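You operate a simulated robot arm through the tools that you are given. There is no shell and no other tool. Be economical: measure what you need, move in short steps, check, and stop when the job is done.

You run a simulated two-armed robot. Do the job below in one go: nothing can be reset, and whatever is moved stays where it is left.

## Task
Turn the purple dial on the arm rack to 4. Fetch the green cap and set it on top of the white reducer on the top of the side stand. Open the drawer with a red handle, put the grey short pipe with a yellow cap in the inside of the drawer with a red handle, then shut the handle. Take the yellow chock from the top of the grey check bench and put it on the orange filter with dark pleats. Pick up the purple-tipped white stake with one hand, pass it to the other hand and put it on the right end of the long grey bench. Fetch the yellow plug and set it on the shelf under the steel trough. Take the blue ring and put it on the shelf under the steel trough. Do these in any order. Set down upright: grey short pipe with a yellow cap, yellow plug.

The check looks at the end state, three seconds after you hand in, the way a careful person would. Anything else that was tipped, shoved, dropped, spilled or broken makes it a failure. A push-on lid holds only when it is set on centred and level and pressed home; a screw cap is set on level and turned clockwise until tight.

## Robot
Two 7-joint arms with two-finger parallel grippers on one trunk, on a base that drives. Base frame: it is fixed to the floor where the robot stands at the start and does not move with it; the origin is under the middle of the robot, x ahead of it, y to its left, z up. Readings come in m, rad, newtons and seconds.
The left shoulder is at the start at [0.06, 0.143, 0.915], the right one opposite. With the tool pointing down near the work surface each hand reaches from about 0.1 to 0.64 m from the robot's upright axis, wherever it stands, measured 20 degrees to its own side. Places, roughly: blue ring (5x5x2 cm) [-11.8, -5.8, 0.5]; drawer with a red handle [1.7, 1.2, 0.6]; green cap (5x5x3 cm) [0.2, -1.3, 0.4]; grey short pipe with a yellow cap (4x4x5 cm) [-2.1, 3.1, 0.8]; inside of the drawer with a red handle [1.8, 1.1, 0.6]; orange filter with dark pleats (17x14x2 cm) [-1.7, 3.8, 0.8]; purple dial on the arm rack [0.6, -0.2, 1.6]; purple-tipped white stake (3x3x34 cm) [-9.1, -6.1, 0.6]; right end of the long grey bench (24x42 cm) [-10.1, -7.82, 0.8]; shelf under the steel trough [-9.1, -3.5, 0.3]; white reducer (6x6x8 cm) [0.2, -1.3, 0.8]; yellow chock (8x5x4 cm) [-1.8, 3.4, 0.8]; yellow plug (6x6x8 cm) [-9.4, -6.5, 0.9]. Payload 1.57 kg a hand.
The tool frame of a hand sits at the grasp point between the pads (the TCP): z along the fingers, y along the line on which they close. The tips reach 0.03 m beyond it. The gripper opens to 0.11 m. The fingers are 0.024 m wide and 0.012 m thick; the gripper's body (0.048 by 0.112 m) begins 0.078 m behind the TCP.
Orientation is that of the tool frame in the base frame, as a unit quaternion [w, x, y, z]. With the fingers straight down and closing along the base's y, the tool's x points along the base's -x, its y along +y and its z along -z.

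## Interface
- The arms move only by the tool play_rows. It takes "left_steps", "right_steps" or both (then of equal length, played together; a hand with none holds still); each is one flat list of numbers, 7 for each row, row after row: the shift along the base's x, y, z in m, then the turn, a rotation vector about the base's x, y, z in degrees, then the finger opening in m, from 0 to 0.11. In form: [tx, ty, tz, wx, wy, wz, jaw, tx, ty, tz, wx, wy, wz, jaw, ...]. A call has 1 to 12 rows; each row is the pose to reach, as a shift and turn from the pose commanded when the call began. Each row takes 0.2 s and may step no farther than 0.05 m and 0.15 rad from the row before; otherwise, or with a gripper value out of range, the whole call is refused. A pose out of reach is approached as far as the arm can. The call stops where the force on the tool passes 40 N (or 10 N more than at its start, if that is more) or the arm is blocked; 0.2 s more then pass. Each finger travels about 0.045 m/s and halts on what it meets, pressing with about 30 N; the grip force reading is that of the motor and also rises with nothing between the fingers. The clock runs only during rows and for 0.2 s after the last one: add rows that repeat a pose to give the fingers time. It gives the time, the measured TCP pose, the force on the tool (base axes), the opening and the grip force at its end, in the units of the frame above (readings bear some noise), with the torque about the TCP (base axes, N m) and any sound that the robot's microphone picked up.
- Cameras (640 x 400 px; columns grow to the right, rows downward): "scene" is now at [0.0648, -0.0135, 1.5744]; the picture's right is [-0.05, -1.00, 0.00], its down [-0.40, 0.02, -0.91] and it looks along [0.91, -0.05, -0.40] (base axes); focal length 240 px, centre (320, 200). "left" rides on the left gripper at [0.07, -0.016, -0.141] in its tool frame; the picture's right is [0.23, 0.97, 0.00], its down [-0.86, 0.20, -0.48] and it looks along [-0.47, 0.11, 0.88] (tool axes); focal length 222 px, centre (320, 200). "right" rides on the right gripper at [0.07, 0.016, -0.141] in its tool frame; the picture's right is [-0.23, 0.97, 0.00], its down [-0.86, -0.20, -0.48] and it looks along [-0.47, -0.11, 0.88] (tool axes); focal length 222 px, centre (320, 200). There is no depth. A picture from a camera that has moved, and an enlarged one, comes with that camera's place and axes in the base frame and with its lens. The place of the scene camera against the robot may be out by one fixed shift of up to 0.018 m in any direction.
- get_image(camera): a new picture of that camera. No time passes.
- move_column(by): slides the trunk up (or, below 0, down) by that many m; the arms and the scene camera ride with it, the base frame stays. It gives what a move gives, with no picture.
- base_move(legs): drives the robot by 1 to 6 legs, each [ahead, left, turn to the left] in m, m and rad, along the robot's own axes; the way and the turn of a leg run together, so that a leg with both is an arc; at most 1.5 m and 3.142 rad a leg. The arms and the cameras ride along, it lands a little off, and it stops where it bumps. It gives what a move gives.
- aim_head(pan, tilt): turns the head with the scene camera to pan (to the left, within 1.501 rad either way) and tilt (down, from -0.506 to 1.204), counted from straight ahead of the robot. It gives what a move gives.
- zoom(camera, box): a new picture of the part [left, top, right, bottom] of that camera's present view, enlarged. No time passes.
- job_done(): hands the job in; it is judged then, once.

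Work in short steps. Places have to be worked out from the pictures, the camera data and where the tool is seen: move nearer, look again, correct. Check each grasp and each placing, and mend what went wrong. You have 483 turns and 226 pictures in all, those below and enlarged ones among them. Open the grippers and draw the arms clear of the work before you hand the job in, unless the task says otherwise.

The tools are called by a JSON object that holds its "api" and its "payload". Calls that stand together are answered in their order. play_rows: Moves the arms, as the interface text tells. Its arguments: {"type":"object","properties":{"left_steps":{"type":"array"},"right_steps":{"type":"array"}},"required":[]} The other tools are called the same way: move_column (by) slides the trunk up or down; base_move (legs) drives the base; aim_head (pan, tilt) turns the head that bears the scene camera; get_image (camera) takes a picture; zoom (camera, box) takes an enlarged picture of a part of a camera's view; job_done () hands the job in.

At the start:

```text
time: 0.0
left_tcp_pos: [0.628, 0.1182, 0.9991]
left_ee_rot: [0.002, 0.0, 1.0, 0.0]
left_wrist_force: [-0.3, -0.6, 0.2]
left_torque: [0.0, 0.01, -0.01]
left_opening: 0.11
left_finger_force: 0.1
right_tcp_pos: [0.448, -0.2884, 0.9995]
right_ee_rot: [0.0, 0.0, 1.0, -0.001]
right_wrist_force: [-0.1, -0.1, -0.3]
right_torque: [0.01, 0.0, 0.01]
right_opening: 0.1096
right_finger_force: 0.0
trunk travel left (down, up): [-0.514, 0.076]
robot x, y, heading: [0.0004, 0.002, 0.001]
head pan, tilt: [-0.049, 0.417]
```

scene: 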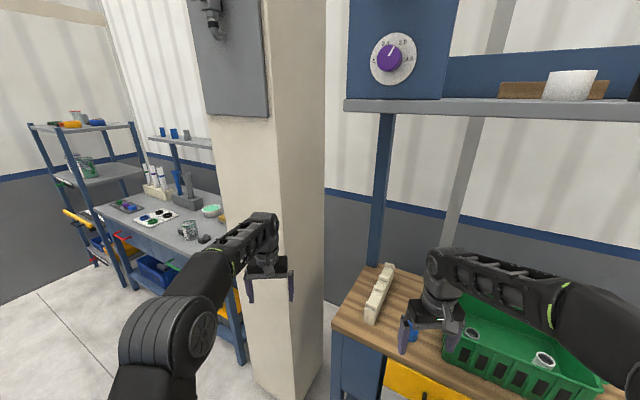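
right: 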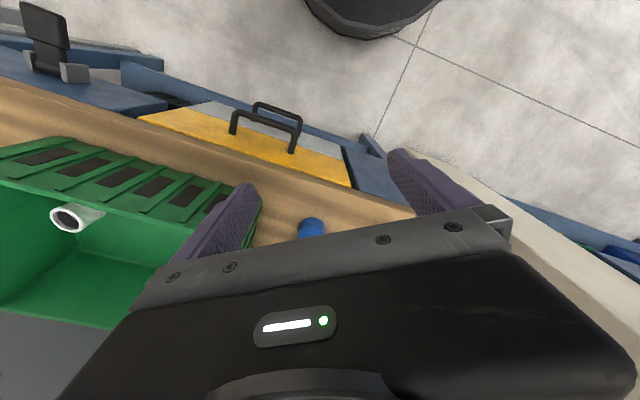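
left: 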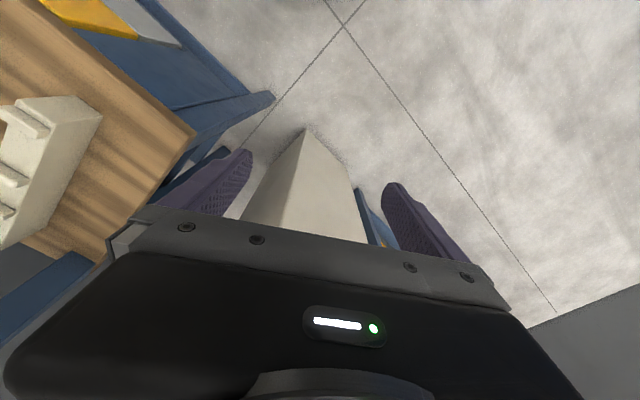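

The purple dial is visible up ahead; I zoom in to read its scale and place.

{"api": "zoom", "payload": {"camera": "scene", "box": [340, 10, 450, 100]}}

{"api": "aim_head", "payload": {"pan": -0.3, "tilt": 0.0}}

{"api": "get_image", "payload": {"camera": "scene"}}

```text
4.44 times, centred on (395, 55) of scene
camera zoom: at [0.0648, -0.0135, 1.5744], right [-0.05, -1.0, 0.0], down [-0.4, 0.02, -0.91], along [0.91, -0.05, -0.4], focal length 1066 px, centre (-13, 844)
```

zoom: 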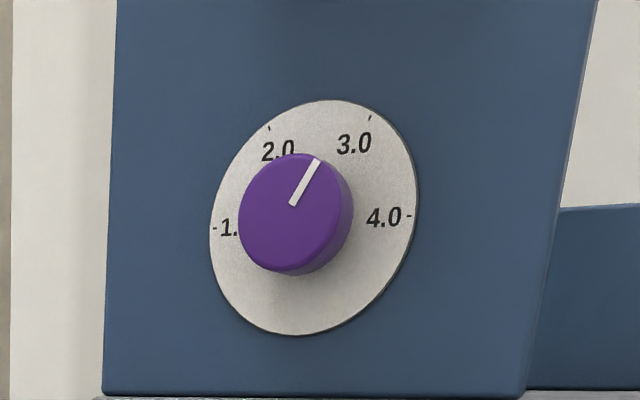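

```text
time: 0.9
left_tcp_pos: [0.6278, 0.1179, 0.9998]
left_ee_rot: [0.001, 0.0, 1.0, 0.0]
left_wrist_force: [0.5, -1.2, 0.1]
left_torque: [0.03, -0.01, -0.02]
left_opening: 0.1101
left_finger_force: 0.0
right_tcp_pos: [0.4485, -0.2862, 1.0]
right_ee_rot: [0.0, 0.0, 1.0, 0.0]
right_wrist_force: [0.6, 0.0, 0.4]
right_torque: [0.02, 0.02, 0.0]
right_opening: 0.1098
right_finger_force: 0.0
trunk travel left (down, up): [-0.514, 0.076]
robot x, y, heading: [-0.0005, 0.0032, -0.001]
head pan, tilt: [-0.3, 0.0]
```

```text
221 pictures are left
camera scene: at [0.0585, -0.0355, 1.6129], right [-0.3, -0.96, 0.0], down [0.0, 0.0, -1.0], along [0.96, -0.3, 0.0], focal length 240 px, centre (320, 200)
```

scene: 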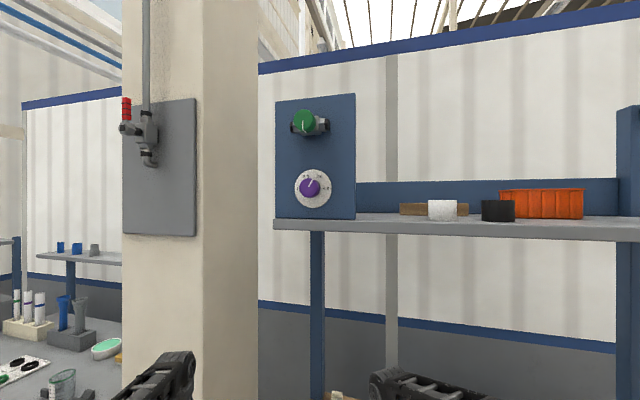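

The dial lies around (0.6, -0.18, 1.64) by both rays, at about 2.7 now, 60° per unit. I raise the trunk and swing the right hand to point ahead.

{"api": "move_column", "payload": {"by": 0.075}}

{"api": "play_rows", "payload": {"right_steps": [-0.008, 0.006, 0.025, 0, -7.5, 0, 0.11, -0.016, 0.012, 0.05, 0, -15, 0, 0.11, -0.024, 0.018, 0.075, 0, -22.5, 0, 0.11, -0.032, 0.024, 0.1, 0, -30, 0, 0.11, -0.04, 0.03, 0.125, 0, -37.5, 0, 0.11, -0.048, 0.036, 0.15, 0, -45, 0, 0.11, -0.056, 0.042, 0.175, 0, -52.5, 0, 0.11, -0.064, 0.048, 0.2, 0, -60, 0, 0.11, -0.072, 0.054, 0.225, 0, -67.5, 0, 0.11, -0.08, 0.06, 0.25, 0, -75, 0, 0.11, -0.088, 0.066, 0.275, 0, -82.5, 0, 0.11, -0.096, 0.072, 0.3, 0, -90, 0, 0.11]}}

{"api": "get_image", "payload": {"camera": "right"}}

{"api": "get_image", "payload": {"camera": "scene"}}

```text
time: 2.0
left_tcp_pos: [0.6275, 0.1184, 1.0749]
left_ee_rot: [0.0, 0.0, 1.0, -0.001]
left_wrist_force: [0.0, 0.0, 0.0]
left_torque: [0.02, 0.03, -0.02]
left_opening: 0.1098
left_finger_force: 0.0
right_tcp_pos: [0.4481, -0.2868, 1.0751]
right_ee_rot: [0.0, 0.0, 1.0, -0.001]
right_wrist_force: [-0.2, 1.0, 0.5]
right_torque: [0.04, 0.0, -0.01]
right_opening: 0.1101
right_finger_force: 0.1
trunk travel left (down, up): [-0.589, 0.001]
robot x, y, heading: [0.0006, 0.0016, 0.001]
head pan, tilt: [-0.3, 0.0]
```

```text
time: 4.6
left_tcp_pos: [0.6263, 0.1171, 1.0756]
left_ee_rot: [0.002, 0.001, 1.0, 0.001]
left_wrist_force: [0.9, -0.2, -0.1]
left_torque: [0.0, 0.0, 0.04]
left_opening: 0.11
left_finger_force: 0.0
right_tcp_pos: [0.3538, -0.2162, 1.39]
right_ee_rot: [0.706, 0.001, 0.708, -0.001]
right_wrist_force: [0.0, 1.1, -0.7]
right_torque: [-0.04, 0.0, -0.01]
right_opening: 0.1099
right_finger_force: 0.1
right hand out of reach, approached as far as the arm can: row 11, 12
trunk travel left (down, up): [-0.589, 0.001]
robot x, y, heading: [0.0028, 0.0001, 0.0]
head pan, tilt: [-0.3, 0.0]
```

```text
220 pictures are left
camera right: at [0.2124, -0.199, 1.3193], right [0.0, 0.97, 0.23], down [-0.48, -0.2, 0.86], along [0.88, -0.11, 0.46], focal length 222 px, centre (320, 200)
```

right: 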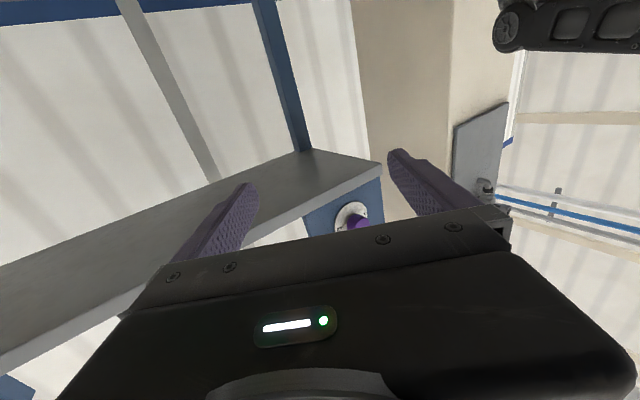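

```text
219 pictures are left
camera scene: at [0.058, -0.0352, 1.688], right [-0.3, -0.96, 0.0], down [0.0, 0.0, -1.0], along [0.96, -0.3, 0.0], focal length 240 px, centre (320, 200)
```

scene: 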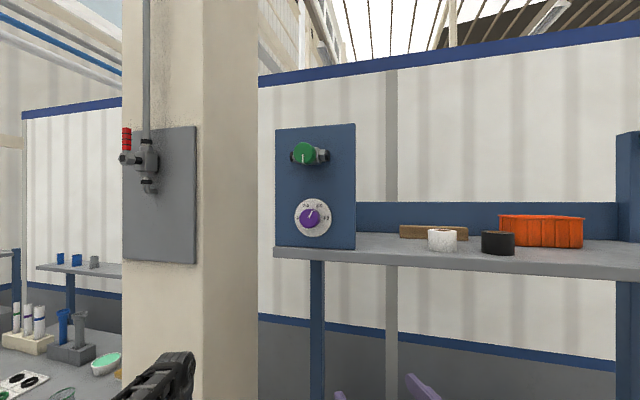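

Parallax puts the knob near (0.65, -0.20, 1.644) and the shelf edge near z 1.55. I raise the right hand to knob height, standing well back from the panel.

{"api": "play_rows", "payload": {"right_steps": [0.01, 0.003, 0.045, 0, 0, 0, 0.11, 0.02, 0.006, 0.09, 0, 0, 0, 0.11, 0.03, 0.009, 0.135, 0, 0, 0, 0.11, 0.04, 0.012, 0.18, 0, 0, 0, 0.11, 0.05, 0.015, 0.225, 0, 0, 0, 0.11, 0.06, 0.015, 0.25, 0, 0, 0, 0.11]}}

{"api": "get_image", "payload": {"camera": "right"}}

{"api": "get_image", "payload": {"camera": "scene"}}

```text
time: 6.0
left_tcp_pos: [0.6268, 0.1175, 1.0759]
left_ee_rot: [0.0, 0.0, 1.0, 0.0]
left_wrist_force: [0.5, 0.1, 0.2]
left_torque: [0.03, 0.03, 0.02]
left_opening: 0.1101
left_finger_force: 0.0
right_tcp_pos: [0.4156, -0.2018, 1.6399]
right_ee_rot: [0.706, 0.0, 0.708, 0.0]
right_wrist_force: [0.4, 0.0, 0.8]
right_torque: [-0.01, 0.02, 0.01]
right_opening: 0.1098
right_finger_force: 0.0
trunk travel left (down, up): [-0.589, 0.001]
robot x, y, heading: [0.0001, -0.0008, -0.002]
head pan, tilt: [-0.3, 0.0]
```

```text
218 pictures are left
camera right: at [0.2743, -0.1851, 1.5692], right [0.0, 0.97, 0.23], down [-0.48, -0.2, 0.86], along [0.88, -0.11, 0.47], focal length 222 px, centre (320, 200)
```

right: 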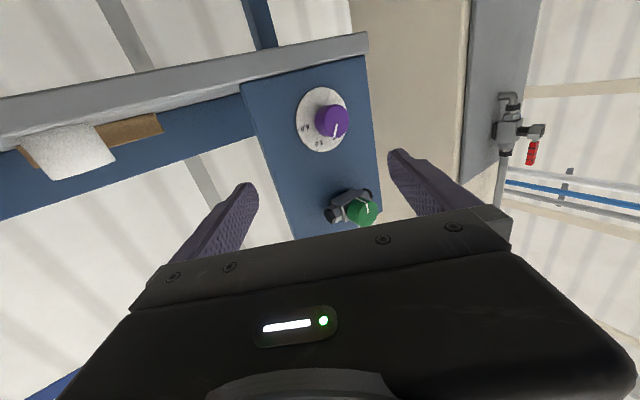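

```text
217 pictures are left
camera scene: at [0.0589, -0.0355, 1.6879], right [-0.3, -0.96, 0.0], down [0.0, 0.0, -1.0], along [0.96, -0.3, 0.0], focal length 240 px, centre (320, 200)
```

scene: 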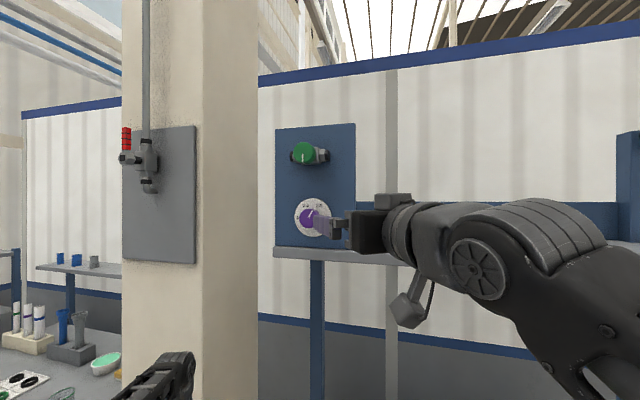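

Two right-hand views give the knob's front at (0.648, -0.181, 1.630). I zoom to read the pointer before gripping.

{"api": "zoom", "payload": {"camera": "right", "box": [280, 70, 376, 130]}}

{"api": "zoom", "payload": {"camera": "scene", "box": [272, 180, 352, 230]}}

```text
6.67 times, centred on (328, 100) of right
camera zoom: at [0.2743, -0.1851, 1.5692], right [0.0, 0.97, 0.23], down [-0.48, -0.2, 0.86], along [0.88, -0.11, 0.47], focal length 1481 px, centre (267, 867)
```

zoom: 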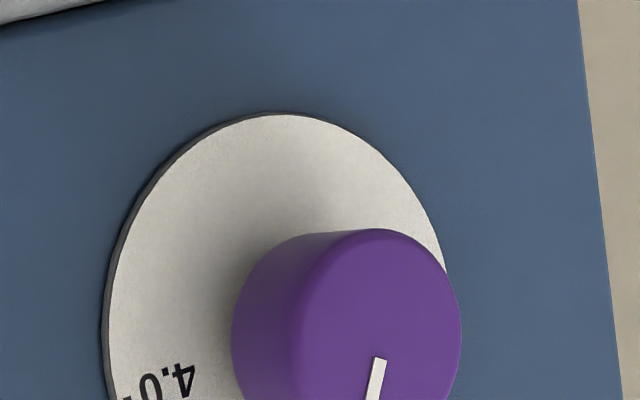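

```text
8.00 times, centred on (312, 205) of scene
camera zoom: at [0.0589, -0.0355, 1.6879], right [-0.3, -0.96, 0.0], down [0.0, 0.0, -1.0], along [0.96, -0.3, 0.0], focal length 1919 px, centre (384, 160)
```

zoom: 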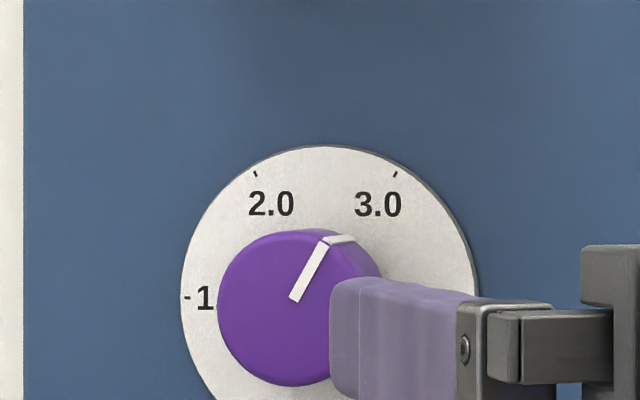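

The pointer is near 3.0 and needs about +61° clockwise; the knob is ~5 cm wide, centred near (0.648, -0.174, 1.635). I pre-turn the hand by -30° and close in.

{"api": "play_rows", "payload": {"right_steps": [0.0, 0.009, -0.002, -7.5, 0, 0, 0.11, 0.0, 0.018, -0.004, -15, 0, 0, 0.11, 0.0, 0.027, -0.005, -22.5, 0, 0, 0.11, 0.0, 0.027, -0.005, -30, 0, 0, 0.11, 0.04, 0.027, -0.005, -30, 0, 0, 0.11, 0.08, 0.027, -0.005, -30, 0, 0, 0.11, 0.12, 0.027, -0.005, -30, 0, 0, 0.11, 0.16, 0.027, -0.005, -30, 0, 0, 0.11]}}

{"api": "get_image", "payload": {"camera": "right"}}

{"api": "get_image", "payload": {"camera": "scene"}}

```text
time: 7.8
left_tcp_pos: [0.6287, 0.117, 1.0747]
left_ee_rot: [0.0, -0.001, 1.0, -0.001]
left_wrist_force: [0.4, -0.4, 0.9]
left_torque: [0.03, 0.01, 0.01]
left_opening: 0.1104
left_finger_force: 0.0
right_tcp_pos: [0.5793, -0.1753, 1.6318]
right_ee_rot: [0.683, -0.183, 0.684, -0.182]
right_wrist_force: [0.6, -0.2, 0.1]
right_torque: [0.04, 0.0, 0.04]
right_opening: 0.1099
right_finger_force: 0.2
trunk travel left (down, up): [-0.589, 0.001]
robot x, y, heading: [-0.0035, -0.0011, 0.003]
head pan, tilt: [-0.3, 0.0]
```

```text
214 pictures are left
camera right: at [0.4374, -0.1968, 1.5636], right [0.0, 0.96, -0.29], down [-0.48, 0.25, 0.84], along [0.88, 0.14, 0.46], focal length 222 px, centre (320, 200)
```

right: 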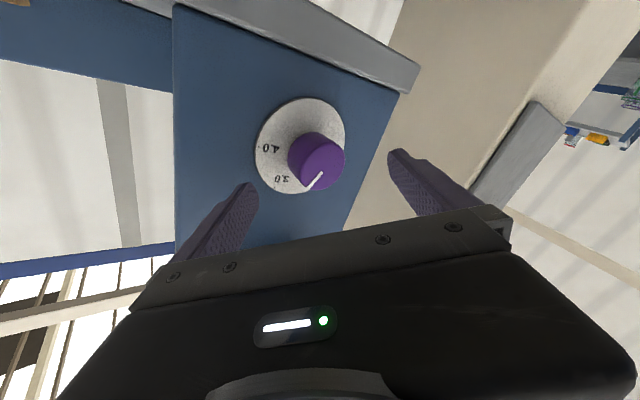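

```text
213 pictures are left
camera scene: at [0.0606, -0.0367, 1.6878], right [-0.3, -0.96, 0.0], down [0.0, 0.0, -1.0], along [0.96, -0.3, 0.0], focal length 240 px, centre (320, 200)
```

scene: 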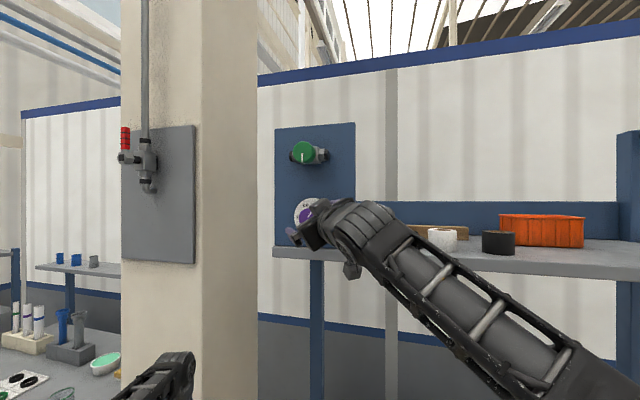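

The knob is centred between the jaws (about y -0.175, z 1.636, face x ≈0.66). I advance 6 cm, slow, and look.

{"api": "play_rows", "payload": {"right_steps": [0.02, 0, 0.002, 0, 0, 0, 0.11, 0.04, 0, 0.004, 0, 0, 0, 0.11, 0.05, 0, 0.004, 0, 0, 0, 0.11, 0.06, 0, 0.004, 0, 0, 0, 0.11]}}

{"api": "get_image", "payload": {"camera": "right"}}

```text
time: 8.3
left_tcp_pos: [0.6273, 0.1188, 1.0746]
left_ee_rot: [0.0, -0.001, 1.0, 0.0]
left_wrist_force: [0.7, 0.1, 0.0]
left_torque: [-0.02, 0.03, -0.01]
left_opening: 0.11
left_finger_force: 0.1
right_tcp_pos: [0.6023, -0.1746, 1.6388]
right_ee_rot: [0.682, -0.18, 0.684, -0.184]
right_wrist_force: [-0.5, 0.6, -0.4]
right_torque: [0.02, 0.03, 0.02]
right_opening: 0.1099
right_finger_force: 0.1
trunk travel left (down, up): [-0.589, 0.001]
robot x, y, heading: [0.0003, -0.0017, -0.002]
head pan, tilt: [-0.3, 0.0]
stopped in row 2 (right hand): the force on the tool passed its limit at 50 N (the readings are from after the stop); the commanded pose is now the measured one
```

```text
212 pictures are left
camera right: at [0.4608, -0.1955, 1.5689], right [0.0, 0.96, -0.29], down [-0.48, 0.25, 0.84], along [0.88, 0.13, 0.46], focal length 222 px, centre (320, 200)
```

right: 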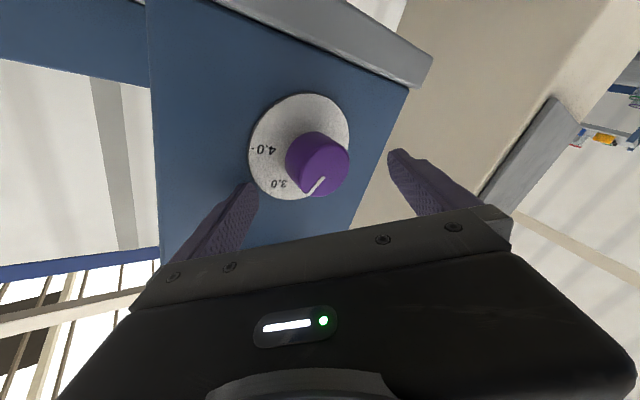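

A contact stopped the hand before the tips reached the panel; I check the side view for what touches.

{"api": "zoom", "payload": {"camera": "scene", "box": [260, 160, 420, 300]}}

{"api": "get_image", "payload": {"camera": "left"}}

```text
2.86 times, centred on (340, 230) of scene
camera zoom: at [0.0577, -0.0352, 1.688], right [-0.3, -0.96, 0.0], down [0.0, 0.0, -1.0], along [0.96, -0.3, 0.0], focal length 686 px, centre (263, 114)
```

zoom: 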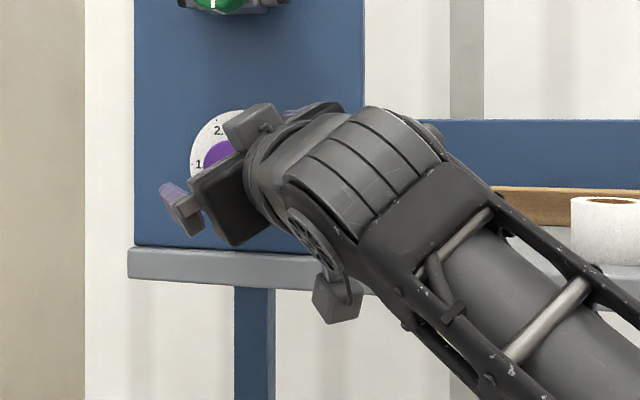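

```text
210 pictures are left
camera left: at [0.5566, 0.1021, 1.2163], right [-0.23, 0.97, 0.0], down [0.85, 0.2, 0.48], along [0.47, 0.11, -0.88], focal length 222 px, centre (320, 200)
```

left: 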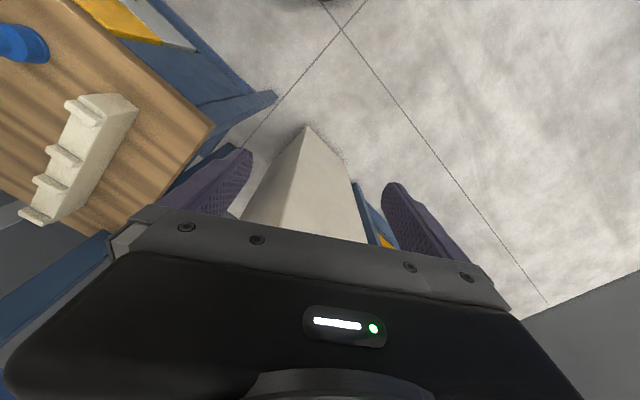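

Nothing obvious touches; forces read zero now. I retry with small steps.

{"api": "play_rows", "payload": {"right_steps": [0.007, 0, -0.001, 0, 0, 0, 0.11, 0.014, 0, -0.002, 0, 0, 0, 0.11, 0.021, 0, -0.002, 0, 0, 0, 0.11, 0.028, 0, -0.002, 0, 0, 0, 0.11, 0.035, 0, -0.002, 0, 0, 0, 0.11]}}

{"api": "get_image", "payload": {"camera": "right"}}

```text
time: 9.0
left_tcp_pos: [0.6211, 0.1165, 1.0771]
left_ee_rot: [0.003, 0.001, 1.0, 0.002]
left_wrist_force: [0.2, -0.7, -0.2]
left_torque: [-0.02, -0.01, 0.04]
left_opening: 0.1103
left_finger_force: 0.0
right_tcp_pos: [0.6034, -0.1778, 1.6395]
right_ee_rot: [0.683, -0.177, 0.685, -0.183]
right_wrist_force: [-29.4, 0.9, -11.9]
right_torque: [0.68, -0.32, -1.75]
right_opening: 0.1045
right_finger_force: 0.0
trunk travel left (down, up): [-0.589, 0.001]
robot x, y, heading: [-0.0038, 0.0015, 0.002]
head pan, tilt: [-0.3, 0.0]
stopped in row 3 (right hand): the force on the tool passed its limit at 46 N (the readings are from after the stop); the commanded pose is now the measured one
```

```text
209 pictures are left
camera right: at [0.4628, -0.1961, 1.5703], right [0.01, 0.96, -0.28], down [-0.48, 0.25, 0.84], along [0.88, 0.13, 0.46], focal length 222 px, centre (320, 200)
```

right: 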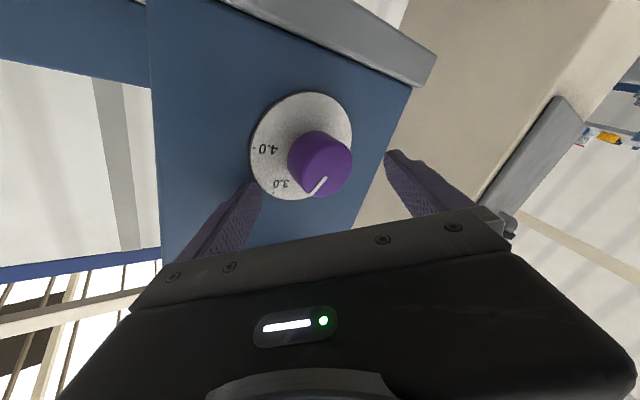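

The torque says the right fingertip met the panel: the rack is turned about -27° in yaw, as its shelf edge's vanishing point confirms. I back off and turn the hand to face the panel square.

{"api": "play_rows", "payload": {"right_steps": [-0.03, 0, -0.003, 0, 0, 0, 0.11, -0.06, 0.0, -0.005, 0, 0, 0, 0.11, -0.07, 0.01, -0.005, 0, 0, -7, 0.11, -0.07, 0.02, -0.005, 0, 0, -14, 0.11, -0.07, 0.03, -0.005, 0, 0, -21, 0.11, -0.07, 0.035, -0.005, 0, 0, -27, 0.11]}}

{"api": "get_image", "payload": {"camera": "right"}}

{"api": "zoom", "payload": {"camera": "scene", "box": [260, 220, 640, 300]}}

```text
time: 10.4
left_tcp_pos: [0.6255, 0.1184, 1.0754]
left_ee_rot: [0.002, 0.0, 1.0, 0.0]
left_wrist_force: [-0.3, 0.1, -0.1]
left_torque: [0.01, -0.04, 0.0]
left_opening: 0.1099
left_finger_force: 0.0
right_tcp_pos: [0.5414, -0.1411, 1.6311]
right_ee_rot: [0.62, -0.012, 0.708, -0.338]
right_wrist_force: [-0.2, 0.2, 0.0]
right_torque: [0.02, 0.01, 0.01]
right_opening: 0.1098
right_finger_force: 0.1
trunk travel left (down, up): [-0.589, 0.001]
robot x, y, heading: [0.0016, 0.0002, 0.002]
head pan, tilt: [-0.3, 0.0]
```

```text
208 pictures are left
camera right: at [0.4076, -0.0934, 1.563], right [0.44, 0.85, -0.28], down [-0.31, 0.44, 0.84], along [0.84, -0.29, 0.46], focal length 222 px, centre (320, 200)
```

right: 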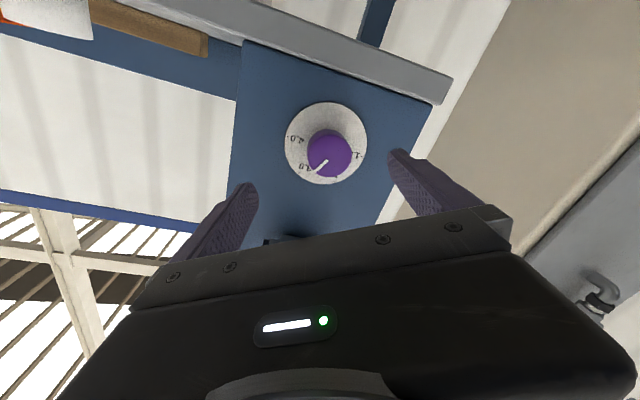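

```text
1.68 times, centred on (450, 260) of scene
camera zoom: at [0.0567, -0.0344, 1.688], right [-0.3, -0.95, 0.0], down [0.0, 0.0, -1.0], along [0.95, -0.3, 0.0], focal length 404 px, centre (101, 99)
```

zoom: 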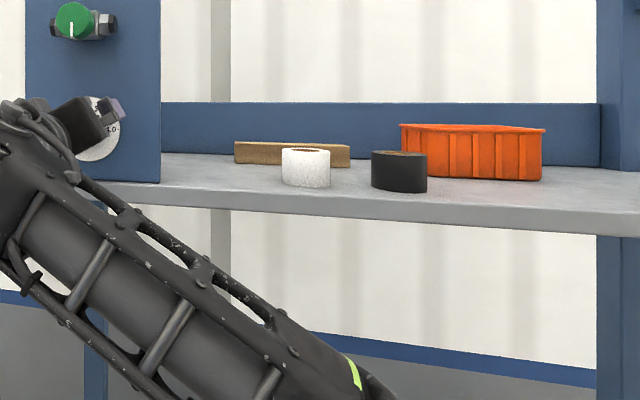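

Refined: yaw about -30°, knob face at (0.622, -0.175, 1.626), protruding ~4 cm. I add 3° and advance along the panel normal so the pads straddle the knob.

{"api": "play_rows", "payload": {"right_steps": [0.02, -0.008, -0.002, 0, 0, -3, 0.11, 0.04, -0.018, -0.004, 0, 0, -3, 0.11, 0.055, -0.026, -0.005, 0, 0, -3, 0.11, 0.066, -0.03, -0.005, 0, 0, -3, 0.11, 0.074, -0.034, -0.005, 0, 0, -3, 0.11]}}

{"api": "get_image", "payload": {"camera": "right"}}

```text
time: 11.6
left_tcp_pos: [0.6278, 0.1166, 1.0735]
left_ee_rot: [0.0, 0.0, 1.0, 0.0]
left_wrist_force: [-0.6, 0.1, -1.4]
left_torque: [0.0, 0.02, 0.0]
left_opening: 0.1101
left_finger_force: 0.2
right_tcp_pos: [0.6179, -0.1757, 1.6267]
right_ee_rot: [0.611, 0.004, 0.709, -0.352]
right_wrist_force: [-0.1, 0.4, 0.5]
right_torque: [0.02, -0.01, -0.04]
right_opening: 0.1103
right_finger_force: 0.1
trunk travel left (down, up): [-0.589, 0.001]
robot x, y, heading: [-0.0008, -0.0035, -0.003]
head pan, tilt: [-0.3, 0.0]
```

```text
206 pictures are left
camera right: at [0.4852, -0.1219, 1.5574], right [0.48, 0.83, -0.28], down [-0.28, 0.46, 0.84], along [0.83, -0.33, 0.45], focal length 222 px, centre (320, 200)
```

right: 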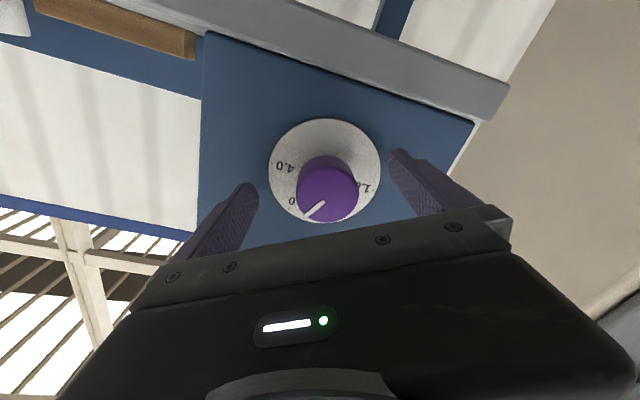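

The knob face sits at the TCP's pixel, 6 mm to one side. I shift that and close.

{"api": "play_rows", "payload": {"right_steps": [0.003, 0.005, -0.001, 0, 0, 0, 0.11, 0.003, 0.005, -0.001, 0, 0, 0, 0.06, 0.003, 0.005, -0.001, 0, 0, 0, 0.06, 0.003, 0.005, -0.001, 0, 0, 0, 0.06, 0.003, 0.005, -0.001, 0, 0, 0, 0.03, 0.003, 0.005, -0.001, 0, 0, 0, 0.03, 0.003, 0.005, -0.001, 0, 0, 0, 0.03]}}

{"api": "get_image", "payload": {"camera": "right"}}

```text
time: 13.2
left_tcp_pos: [0.6274, 0.1165, 1.0748]
left_ee_rot: [-0.001, 0.001, 1.0, 0.001]
left_wrist_force: [-0.6, 0.3, -0.5]
left_torque: [-0.01, 0.02, 0.01]
left_opening: 0.1097
left_finger_force: 0.1
right_tcp_pos: [0.6208, -0.1729, 1.6257]
right_ee_rot: [0.611, 0.005, 0.709, -0.352]
right_wrist_force: [0.7, -2.1, 5.2]
right_torque: [-0.21, -0.3, -0.69]
right_opening: 0.0485
right_finger_force: 34.0
trunk travel left (down, up): [-0.589, 0.001]
robot x, y, heading: [0.0012, 0.0008, -0.002]
head pan, tilt: [-0.3, 0.0]
```

```text
205 pictures are left
camera right: at [0.4878, -0.1178, 1.5573], right [0.49, 0.83, -0.28], down [-0.28, 0.46, 0.84], along [0.83, -0.33, 0.46], focal length 222 px, centre (320, 200)
```

right: 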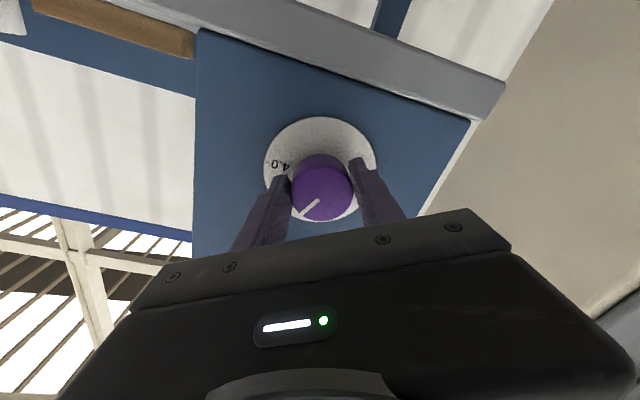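

Knob gripped (0.0485 m). I turn 61° clockwise about the knob axis.

{"api": "play_rows", "payload": {"right_steps": [0, 0, 0, 6.6, -3.8, 0, 0.03, 0, 0, 0, 13.2, -7.6, 0, 0.03, 0, 0, 0, 19.8, -11.4, 0, 0.03, 0, 0, 0, 26.4, -15.25, 0, 0.03, 0, 0, 0, 33, -19.05, 0, 0.03, 0, 0, 0, 39.6, -22.9, 0, 0.03, 0, 0, 0, 46.2, -26.7, 0, 0.03, 0, 0, 0, 52.8, -30.5, 0, 0.03, 0, 0, 0, 52.8, -30.5, 0, 0.03]}}

{"api": "get_image", "payload": {"camera": "right"}}

```text
time: 15.2
left_tcp_pos: [0.6286, 0.1192, 1.0748]
left_ee_rot: [0.0, -0.001, 1.0, -0.001]
left_wrist_force: [-0.4, 0.5, -0.5]
left_torque: [0.01, 0.01, 0.02]
left_opening: 0.1099
left_finger_force: 0.0
right_tcp_pos: [0.6221, -0.167, 1.6251]
right_ee_rot: [0.704, 0.361, 0.611, 0.009]
right_wrist_force: [15.6, 5.3, 21.0]
right_torque: [-0.56, 0.22, -1.11]
right_opening: 0.0482
right_finger_force: 45.3
trunk travel left (down, up): [-0.589, 0.001]
robot x, y, heading: [0.0027, -0.0021, -0.003]
head pan, tilt: [-0.3, 0.0]
```

```text
204 pictures are left
camera right: at [0.5244, -0.0537, 1.5748], right [0.36, 0.62, 0.7], down [-0.72, -0.3, 0.63], along [0.6, -0.73, 0.33], focal length 222 px, centre (320, 200)
```

right: 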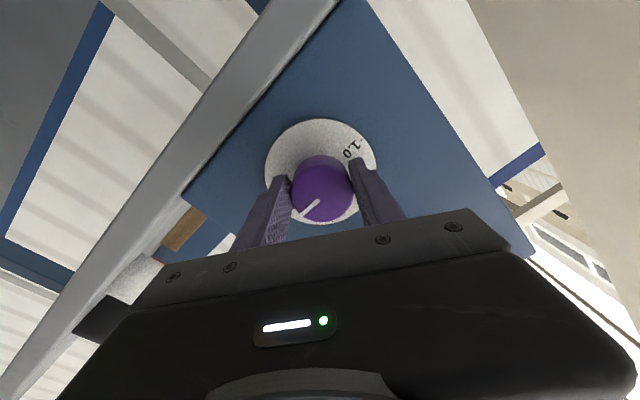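

The knob turned with the hand. I open and back off along the panel normal, then read the dial.

{"api": "play_rows", "payload": {"right_steps": [0, 0, 0, 0, 0, 0, 0.11, 0, 0, 0, 0, 0, 0, 0.11, 0, 0, 0, 0, 0, 0, 0.11, 0, 0, 0, 0, 0, 0, 0.11, -0.035, 0.02, 0, 0, 0, 0, 0.11, -0.07, 0.04, 0, 0, 0, 0, 0.11, -0.105, 0.06, 0, 0, 0, 0, 0.11, -0.14, 0.06, -0.03, 0, 0, 0, 0.11, -0.16, 0.05, -0.075, 0, 0, 0, 0.11, -0.18, 0.03, -0.12, 0, 0, 0, 0.11]}}

{"api": "zoom", "payload": {"camera": "scene", "box": [272, 180, 352, 230]}}

```text
refused: row 9 steps farther than a row can; nothing moved
```

```text
8.00 times, centred on (312, 205) of scene
camera zoom: at [0.0597, -0.0332, 1.6881], right [-0.3, -0.95, 0.0], down [0.0, 0.0, -1.0], along [0.95, -0.3, 0.0], focal length 1919 px, centre (384, 160)
```

zoom: 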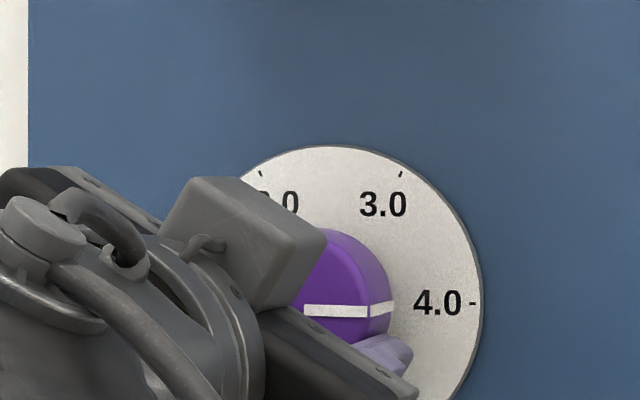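

The pointer lies level at 4.0. I open and withdraw in shorter steps.

{"api": "play_rows", "payload": {"right_steps": [0, 0, 0, 0, 0, 0, 0.11, 0, 0, 0, 0, 0, 0, 0.11, 0, 0, 0, 0, 0, 0, 0.11, 0, 0, 0, 0, 0, 0, 0.11, -0.035, 0.02, 0, 0, 0, 0, 0.11, -0.07, 0.04, 0, 0, 0, 0, 0.11, -0.105, 0.06, 0, 0, 0, 0, 0.11, -0.13, 0.06, -0.03, 0, 0, 0, 0.11, -0.15, 0.05, -0.07, 0, 0, 0, 0.11, -0.165, 0.03, -0.11, 0, 0, 0, 0.11]}}

{"api": "zoom", "payload": {"camera": "scene", "box": [272, 180, 352, 230]}}

```text
time: 17.4
left_tcp_pos: [0.6268, 0.1174, 1.0747]
left_ee_rot: [0.001, 0.0, 1.0, 0.0]
left_wrist_force: [-0.1, 0.7, -0.8]
left_torque: [-0.01, -0.02, 0.03]
left_opening: 0.1098
left_finger_force: 0.0
right_tcp_pos: [0.4795, -0.12, 1.5217]
right_ee_rot: [0.704, 0.363, 0.611, 0.008]
right_wrist_force: [-1.3, 0.6, -0.2]
right_torque: [-0.02, 0.03, -0.03]
right_opening: 0.11
right_finger_force: 0.1
right hand out of reach, approached as far as the arm can: row 10
trunk travel left (down, up): [-0.589, 0.001]
robot x, y, heading: [-0.0008, -0.0021, -0.001]
head pan, tilt: [-0.3, 0.0]
```

```text
8.00 times, centred on (312, 205) of scene
camera zoom: at [0.0567, -0.0348, 1.688], right [-0.3, -0.95, 0.0], down [0.0, 0.0, -1.0], along [0.95, -0.3, 0.0], focal length 1919 px, centre (384, 160)
```

zoom: 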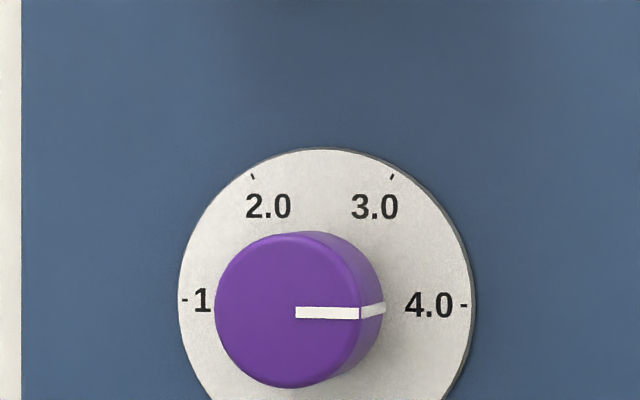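

Dial reads 4.0. Now I fold the right hand back to pointing down, near the body.

{"api": "play_rows", "payload": {"right_steps": [-0.008, -0.009, -0.027, -0.07, 6.65, 3.43, 0.11, -0.016, -0.018, -0.054, -0.14, 13.3, 6.86, 0.11, -0.024, -0.027, -0.081, -0.21, 19.95, 10.29, 0.11, -0.032, -0.036, -0.108, -0.28, 26.6, 13.72, 0.11, -0.04, -0.045, -0.135, -0.35, 33.25, 17.15, 0.11, -0.048, -0.054, -0.162, -0.42, 39.9, 20.58, 0.11, -0.056, -0.063, -0.189, -0.49, 46.55, 24.01, 0.11, -0.064, -0.072, -0.216, -0.56, 53.2, 27.44, 0.11, -0.072, -0.081, -0.243, -0.63, 59.85, 30.87, 0.11, -0.08, -0.09, -0.27, -0.7, 66.5, 34.3, 0.11, -0.088, -0.1, -0.3, -0.77, 73.15, 37.73, 0.11, -0.096, -0.11, -0.33, -0.84, 79.8, 41.16, 0.11]}}

{"api": "play_rows", "payload": {"right_steps": [-0.01, -0.01, -0.03, -0.07, 6.65, 3.43, 0.11, -0.02, -0.02, -0.05, -0.14, 13.3, 6.86, 0.11]}}

{"api": "aim_head", "payload": {"pan": -1.3, "tilt": 0.5}}

{"api": "get_image", "payload": {"camera": "scene"}}

```text
time: 20.0
left_tcp_pos: [0.6281, 0.1171, 1.0749]
left_ee_rot: [0.0, 0.0, 1.0, 0.0]
left_wrist_force: [0.0, 0.7, 0.2]
left_torque: [0.01, 0.01, 0.02]
left_opening: 0.1102
left_finger_force: 0.1
right_tcp_pos: [0.385, -0.2295, 1.1929]
right_ee_rot: [0.114, 0.059, 0.992, 0.004]
right_wrist_force: [0.0, -0.5, -0.2]
right_torque: [-0.01, 0.03, 0.01]
right_opening: 0.11
right_finger_force: 0.1
right hand out of reach, approached as far as the arm can: row 1, 2, 3
trunk travel left (down, up): [-0.589, 0.001]
robot x, y, heading: [-0.0003, 0.0005, -0.002]
head pan, tilt: [-0.3, 0.0]
```

```text
time: 20.6
left_tcp_pos: [0.6262, 0.1175, 1.0742]
left_ee_rot: [0.0, 0.001, 1.0, 0.0]
left_wrist_force: [0.0, 0.6, 0.4]
left_torque: [-0.01, -0.06, 0.01]
left_opening: 0.1099
left_finger_force: 0.0
right_tcp_pos: [0.3651, -0.2499, 1.1416]
right_ee_rot: [-0.001, 0.0, 1.0, 0.002]
right_wrist_force: [-0.8, -0.6, 0.6]
right_torque: [0.02, -0.03, 0.02]
right_opening: 0.1098
right_finger_force: 0.0
trunk travel left (down, up): [-0.589, 0.001]
robot x, y, heading: [-0.0015, -0.0039, 0.001]
head pan, tilt: [-0.3, 0.0]
```

```text
time: 21.8
left_tcp_pos: [0.6273, 0.1178, 1.0746]
left_ee_rot: [0.0, 0.0, 1.0, -0.001]
left_wrist_force: [-0.1, 0.7, 0.0]
left_torque: [-0.01, -0.02, 0.02]
left_opening: 0.11
left_finger_force: 0.0
right_tcp_pos: [0.3634, -0.2512, 1.1412]
right_ee_rot: [-0.001, 0.0, 1.0, 0.001]
right_wrist_force: [0.3, 0.4, -0.2]
right_torque: [0.02, 0.03, -0.01]
right_opening: 0.1099
right_finger_force: 0.1
trunk travel left (down, up): [-0.589, 0.001]
robot x, y, heading: [0.0011, 0.0002, -0.001]
head pan, tilt: [-1.3, 0.499]
```

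```text
201 pictures are left
camera scene: at [-0.004, -0.0966, 1.6418], right [-0.96, -0.27, 0.0], down [-0.13, 0.46, -0.88], along [0.23, -0.85, -0.48], focal length 240 px, centre (320, 200)
```

scene: 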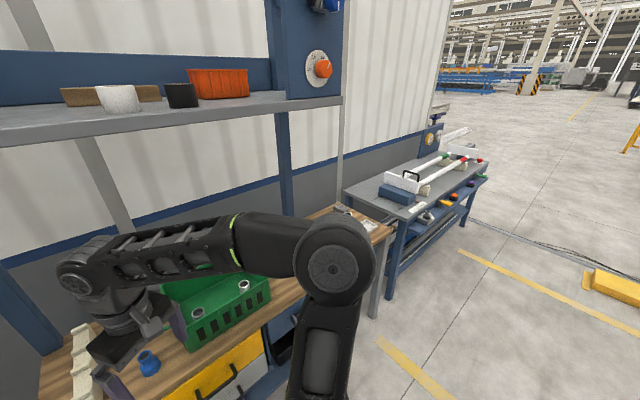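

I zoom on the area around the side stand at (0.2, -1.3).

{"api": "zoom", "payload": {"camera": "scene", "box": [280, 130, 480, 330]}}

```text
2.00 times, centred on (380, 230) of scene
camera zoom: at [-0.004, -0.0966, 1.6418], right [-0.96, -0.27, 0.0], down [-0.13, 0.46, -0.88], along [0.23, -0.85, -0.48], focal length 480 px, centre (200, 140)
```

zoom: 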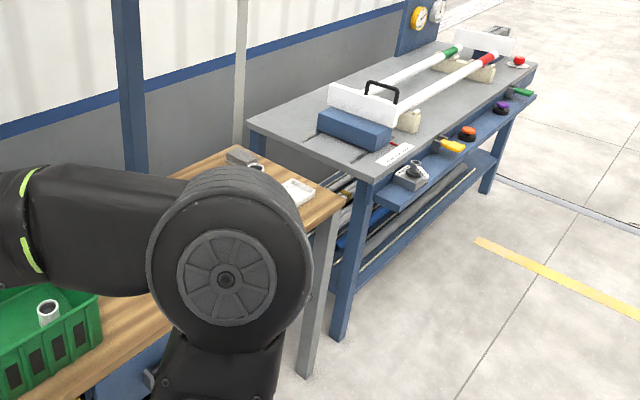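

I can't see the stand past the arm. I tuck the left arm in, back the base away and turn right to see it.

{"api": "play_rows", "payload": {"left_steps": [-0.045, 0.02, 0.01, 0, 0, 0, 0.11, -0.09, 0.04, 0.02, 0, 0, 0, 0.11, -0.135, 0.06, 0.03, 0, 0, 0, 0.11, -0.18, 0.08, 0.04, 0, 0, 0, 0.11, -0.225, 0.1, 0.05, 0, 0, 0, 0.11, -0.265, 0.12, 0.06, 0, 0, 0, 0.11]}}

{"api": "base_move", "payload": {"legs": [[-0.5, 0, 0], [0, 0, -1.2]]}}

{"api": "aim_head", "payload": {"pan": 0.0, "tilt": 0.5}}

{"api": "get_image", "payload": {"camera": "scene"}}

```text
refused: row 1 steps farther than a row can; nothing moved
```

```text
time: 27.7
left_tcp_pos: [-0.1538, -0.5352, 1.0739]
left_ee_rot: [0.0, 0.557, 0.831, 0.0]
left_wrist_force: [-0.2, 0.5, 1.1]
left_torque: [-0.01, 0.01, -0.01]
left_opening: 0.1101
left_finger_force: 0.2
right_tcp_pos: [-0.5925, -0.4327, 1.1418]
right_ee_rot: [-0.001, 0.556, 0.831, 0.001]
right_wrist_force: [-0.1, -0.3, 0.4]
right_torque: [-0.02, -0.04, 0.0]
right_opening: 0.1097
right_finger_force: 0.0
trunk travel left (down, up): [-0.589, 0.001]
robot x, y, heading: [-0.502, 0.0029, -1.18]
head pan, tilt: [-1.3, 0.499]
```

```text
time: 29.2
left_tcp_pos: [-0.1538, -0.5356, 1.0743]
left_ee_rot: [0.0, 0.556, 0.831, 0.0]
left_wrist_force: [0.1, -0.6, 0.3]
left_torque: [0.03, 0.0, -0.01]
left_opening: 0.11
left_finger_force: 0.1
right_tcp_pos: [-0.5925, -0.4317, 1.1417]
right_ee_rot: [0.0, 0.556, 0.831, 0.001]
right_wrist_force: [0.4, -0.3, 0.5]
right_torque: [0.0, 0.01, 0.01]
right_opening: 0.1102
right_finger_force: 0.0
trunk travel left (down, up): [-0.589, 0.001]
robot x, y, heading: [-0.5015, 0.0004, -1.176]
head pan, tilt: [0.0, 0.499]
```

```text
199 pictures are left
camera scene: at [-0.4755, -0.0654, 1.6418], right [-0.93, -0.38, 0.0], down [-0.18, 0.44, -0.88], along [0.33, -0.81, -0.48], focal length 240 px, centre (320, 200)
```

scene: 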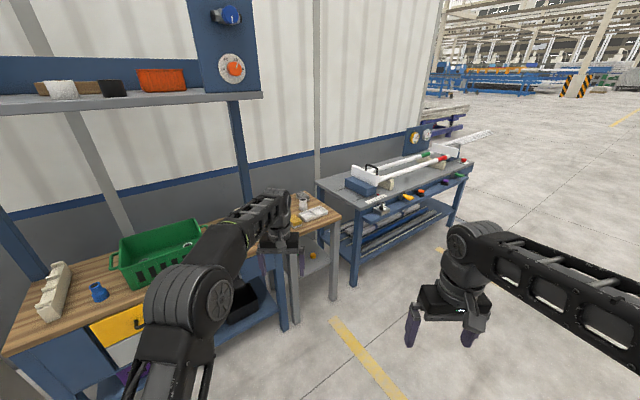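

No bump. The side stand (grey legs) shows at about (315, 230); I zoom on it.

{"api": "zoom", "payload": {"camera": "scene", "box": [250, 180, 360, 320]}}

```text
2.86 times, centred on (305, 250) of scene
camera zoom: at [-0.4755, -0.0654, 1.6418], right [-0.93, -0.38, 0.0], down [-0.18, 0.44, -0.88], along [0.33, -0.81, -0.48], focal length 686 px, centre (363, 57)
```

zoom: 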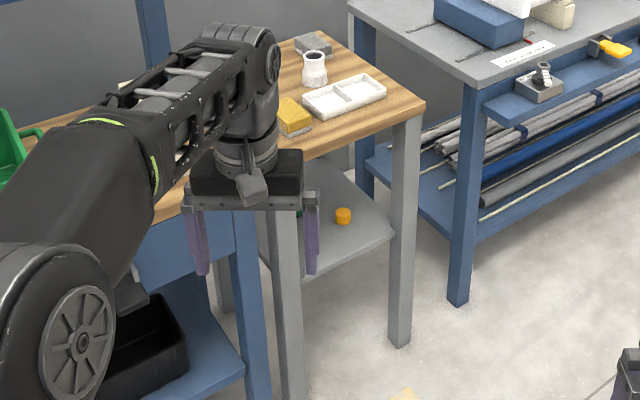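

Stand and bench share the -30° yaw; the cap (green, lower shelf) is near (0.21, -1.30, 0.4), reducer near (0.19, -1.37). I turn to face -30° and slide right, staying back, then tuck the left arm.

{"api": "base_move", "payload": {"legs": [[0, 0, 0.656], [0, -0.87, 0]]}}

{"api": "play_rows", "payload": {"left_steps": [-0.025, 0.031, 0.005, 0, 0, 0, 0.11, -0.05, 0.062, 0.01, 0, 0, 0, 0.11, -0.075, 0.093, 0.015, 0, 0, 0, 0.11, -0.1, 0.124, 0.02, 0, 0, 0, 0.11, -0.125, 0.155, 0.025, 0, 0, 0, 0.11, -0.15, 0.186, 0.03, 0, 0, 0, 0.11]}}

{"api": "get_image", "payload": {"camera": "scene"}}

```text
time: 35.6
left_tcp_pos: [-0.3551, -0.9856, 1.0746]
left_ee_rot: [0.001, 0.274, 0.962, 0.0]
left_wrist_force: [-1.3, 0.3, -0.3]
left_torque: [0.01, -0.02, 0.01]
left_opening: 0.1099
left_finger_force: 0.0
right_tcp_pos: [-0.7716, -1.16, 1.1416]
right_ee_rot: [-0.002, 0.273, 0.962, 0.001]
right_wrist_force: [0.0, 0.3, -0.1]
right_torque: [0.01, -0.04, -0.03]
right_opening: 0.11
right_finger_force: 0.1
trunk travel left (down, up): [-0.589, 0.001]
robot x, y, heading: [-0.9516, -0.7564, -0.558]
head pan, tilt: [0.0, 0.499]
```

```text
time: 37.0
left_tcp_pos: [-0.507, -0.7969, 1.1044]
left_ee_rot: [0.0, 0.273, 0.962, 0.0]
left_wrist_force: [0.3, 0.6, 0.0]
left_torque: [-0.02, -0.04, 0.03]
left_opening: 0.1098
left_finger_force: 0.1
right_tcp_pos: [-0.7723, -1.1596, 1.1428]
right_ee_rot: [-0.001, 0.273, 0.962, 0.0]
right_wrist_force: [0.1, -0.2, 0.4]
right_torque: [-0.02, -0.01, -0.03]
right_opening: 0.1099
right_finger_force: 0.1
trunk travel left (down, up): [-0.589, 0.001]
robot x, y, heading: [-0.9492, -0.755, -0.559]
head pan, tilt: [0.0, 0.499]
```

```text
197 pictures are left
camera scene: at [-0.8973, -0.7949, 1.6419], right [-0.53, -0.85, 0.0], down [-0.41, 0.25, -0.88], along [0.75, -0.46, -0.48], focal length 240 px, centre (320, 200)
```

scene: 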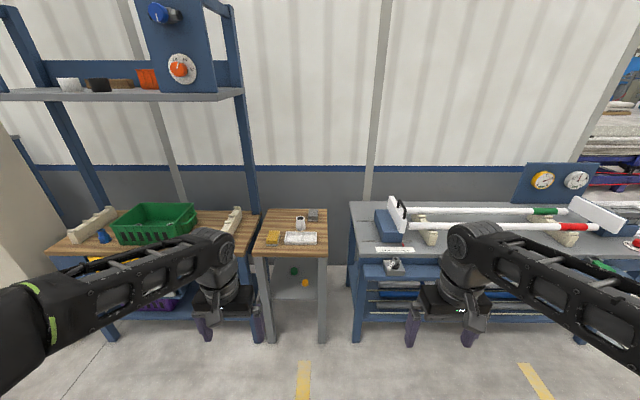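

Fine view: green cap at about (0.23, -1.28), orange cap in front-right of it. I lower the trunk and turn the left hand to point ahead, here in free space.

{"api": "zoom", "payload": {"camera": "scene", "box": [240, 195, 345, 350]}}

{"api": "move_column", "payload": {"by": -0.48}}

{"api": "play_rows", "payload": {"left_steps": [0.007, -0.0044, -0.0145, -3.975, -6.36, 0, 0.11, 0.014, -0.0088, -0.029, -7.95, -12.72, 0, 0.11, 0.021, -0.0132, -0.0435, -11.925, -19.08, 0, 0.11, 0.028, -0.0176, -0.058, -15.9, -25.44, 0, 0.11, 0.035, -0.022, -0.0725, -19.875, -31.8, 0, 0.11, 0.042, -0.0264, -0.087, -23.85, -38.16, 0, 0.11, 0.049, -0.0308, -0.1015, -27.825, -44.52, 0, 0.11, 0.056, -0.0352, -0.116, -31.8, -50.88, 0, 0.11, 0.063, -0.0396, -0.1305, -35.775, -57.24, 0, 0.11, 0.07, -0.044, -0.145, -39.75, -63.6, 0, 0.11, 0.077, -0.0484, -0.1595, -43.725, -69.96, 0, 0.11, 0.084, -0.0528, -0.174, -47.7, -76.32, 0, 0.11]}}

{"api": "get_image", "payload": {"camera": "scene"}}

{"api": "get_image", "payload": {"camera": "left"}}

```text
2.58 times, centred on (292, 272) of scene
camera zoom: at [-0.8973, -0.7949, 1.6419], right [-0.53, -0.85, 0.0], down [-0.41, 0.25, -0.88], along [0.75, -0.46, -0.48], focal length 619 px, centre (391, 13)
```

zoom: 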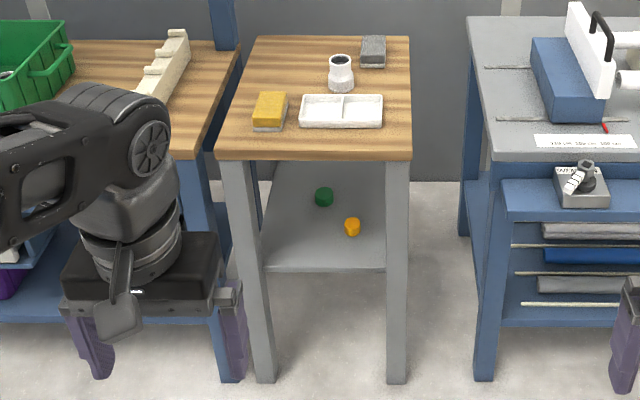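

```text
refused: -0.48 is not a number from -0.4 to 0.4
```

```text
time: 39.6
left_tcp_pos: [-0.3904, -0.9524, 1.0302]
left_ee_rot: [0.665, 0.193, 0.701, -0.172]
left_wrist_force: [-0.3, -1.2, -0.8]
left_torque: [0.03, -0.02, 0.08]
left_opening: 0.1098
left_finger_force: 0.1
left hand out of reach, approached as far as the arm can: row 5, 6, 7, 8, 9, 10, 11, 12
right_tcp_pos: [-0.7716, -1.1635, 1.1401]
right_ee_rot: [-0.002, 0.275, 0.962, 0.003]
right_wrist_force: [-0.6, -1.7, -1.0]
right_torque: [0.07, 0.01, -0.01]
right_opening: 0.11
right_finger_force: 0.0
trunk travel left (down, up): [-0.589, 0.001]
robot x, y, heading: [-0.9503, -0.7569, -0.556]
head pan, tilt: [0.0, 0.499]
```

```text
195 pictures are left
camera scene: at [-0.8968, -0.8018, 1.6416], right [-0.53, -0.85, 0.0], down [-0.41, 0.26, -0.88], along [0.75, -0.46, -0.48], focal length 240 px, centre (320, 200)
```

scene: 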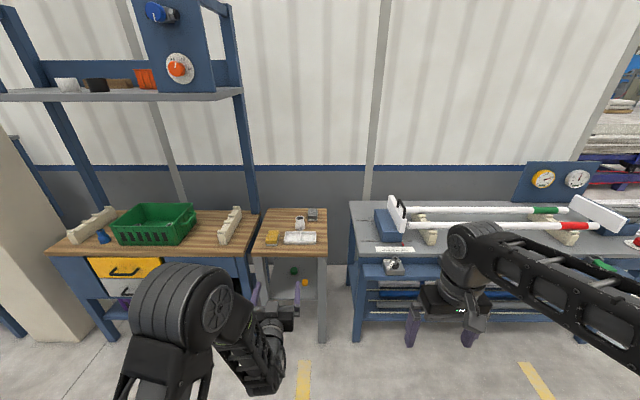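

```text
194 pictures are left
camera left: at [-0.5244, -0.8929, 0.9689], right [0.48, 0.85, -0.21], down [-0.28, 0.37, 0.88], along [0.83, -0.36, 0.42], focal length 222 px, centre (320, 200)
```

left: 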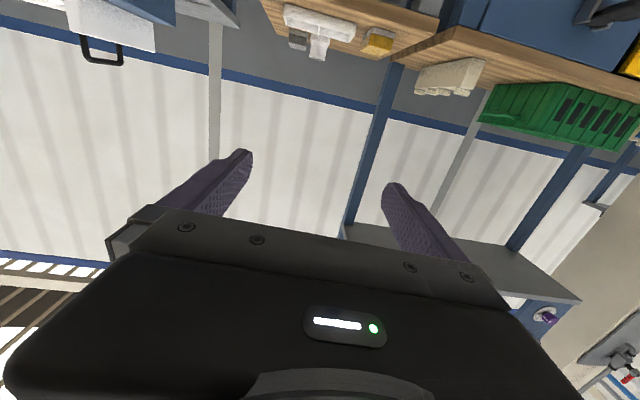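

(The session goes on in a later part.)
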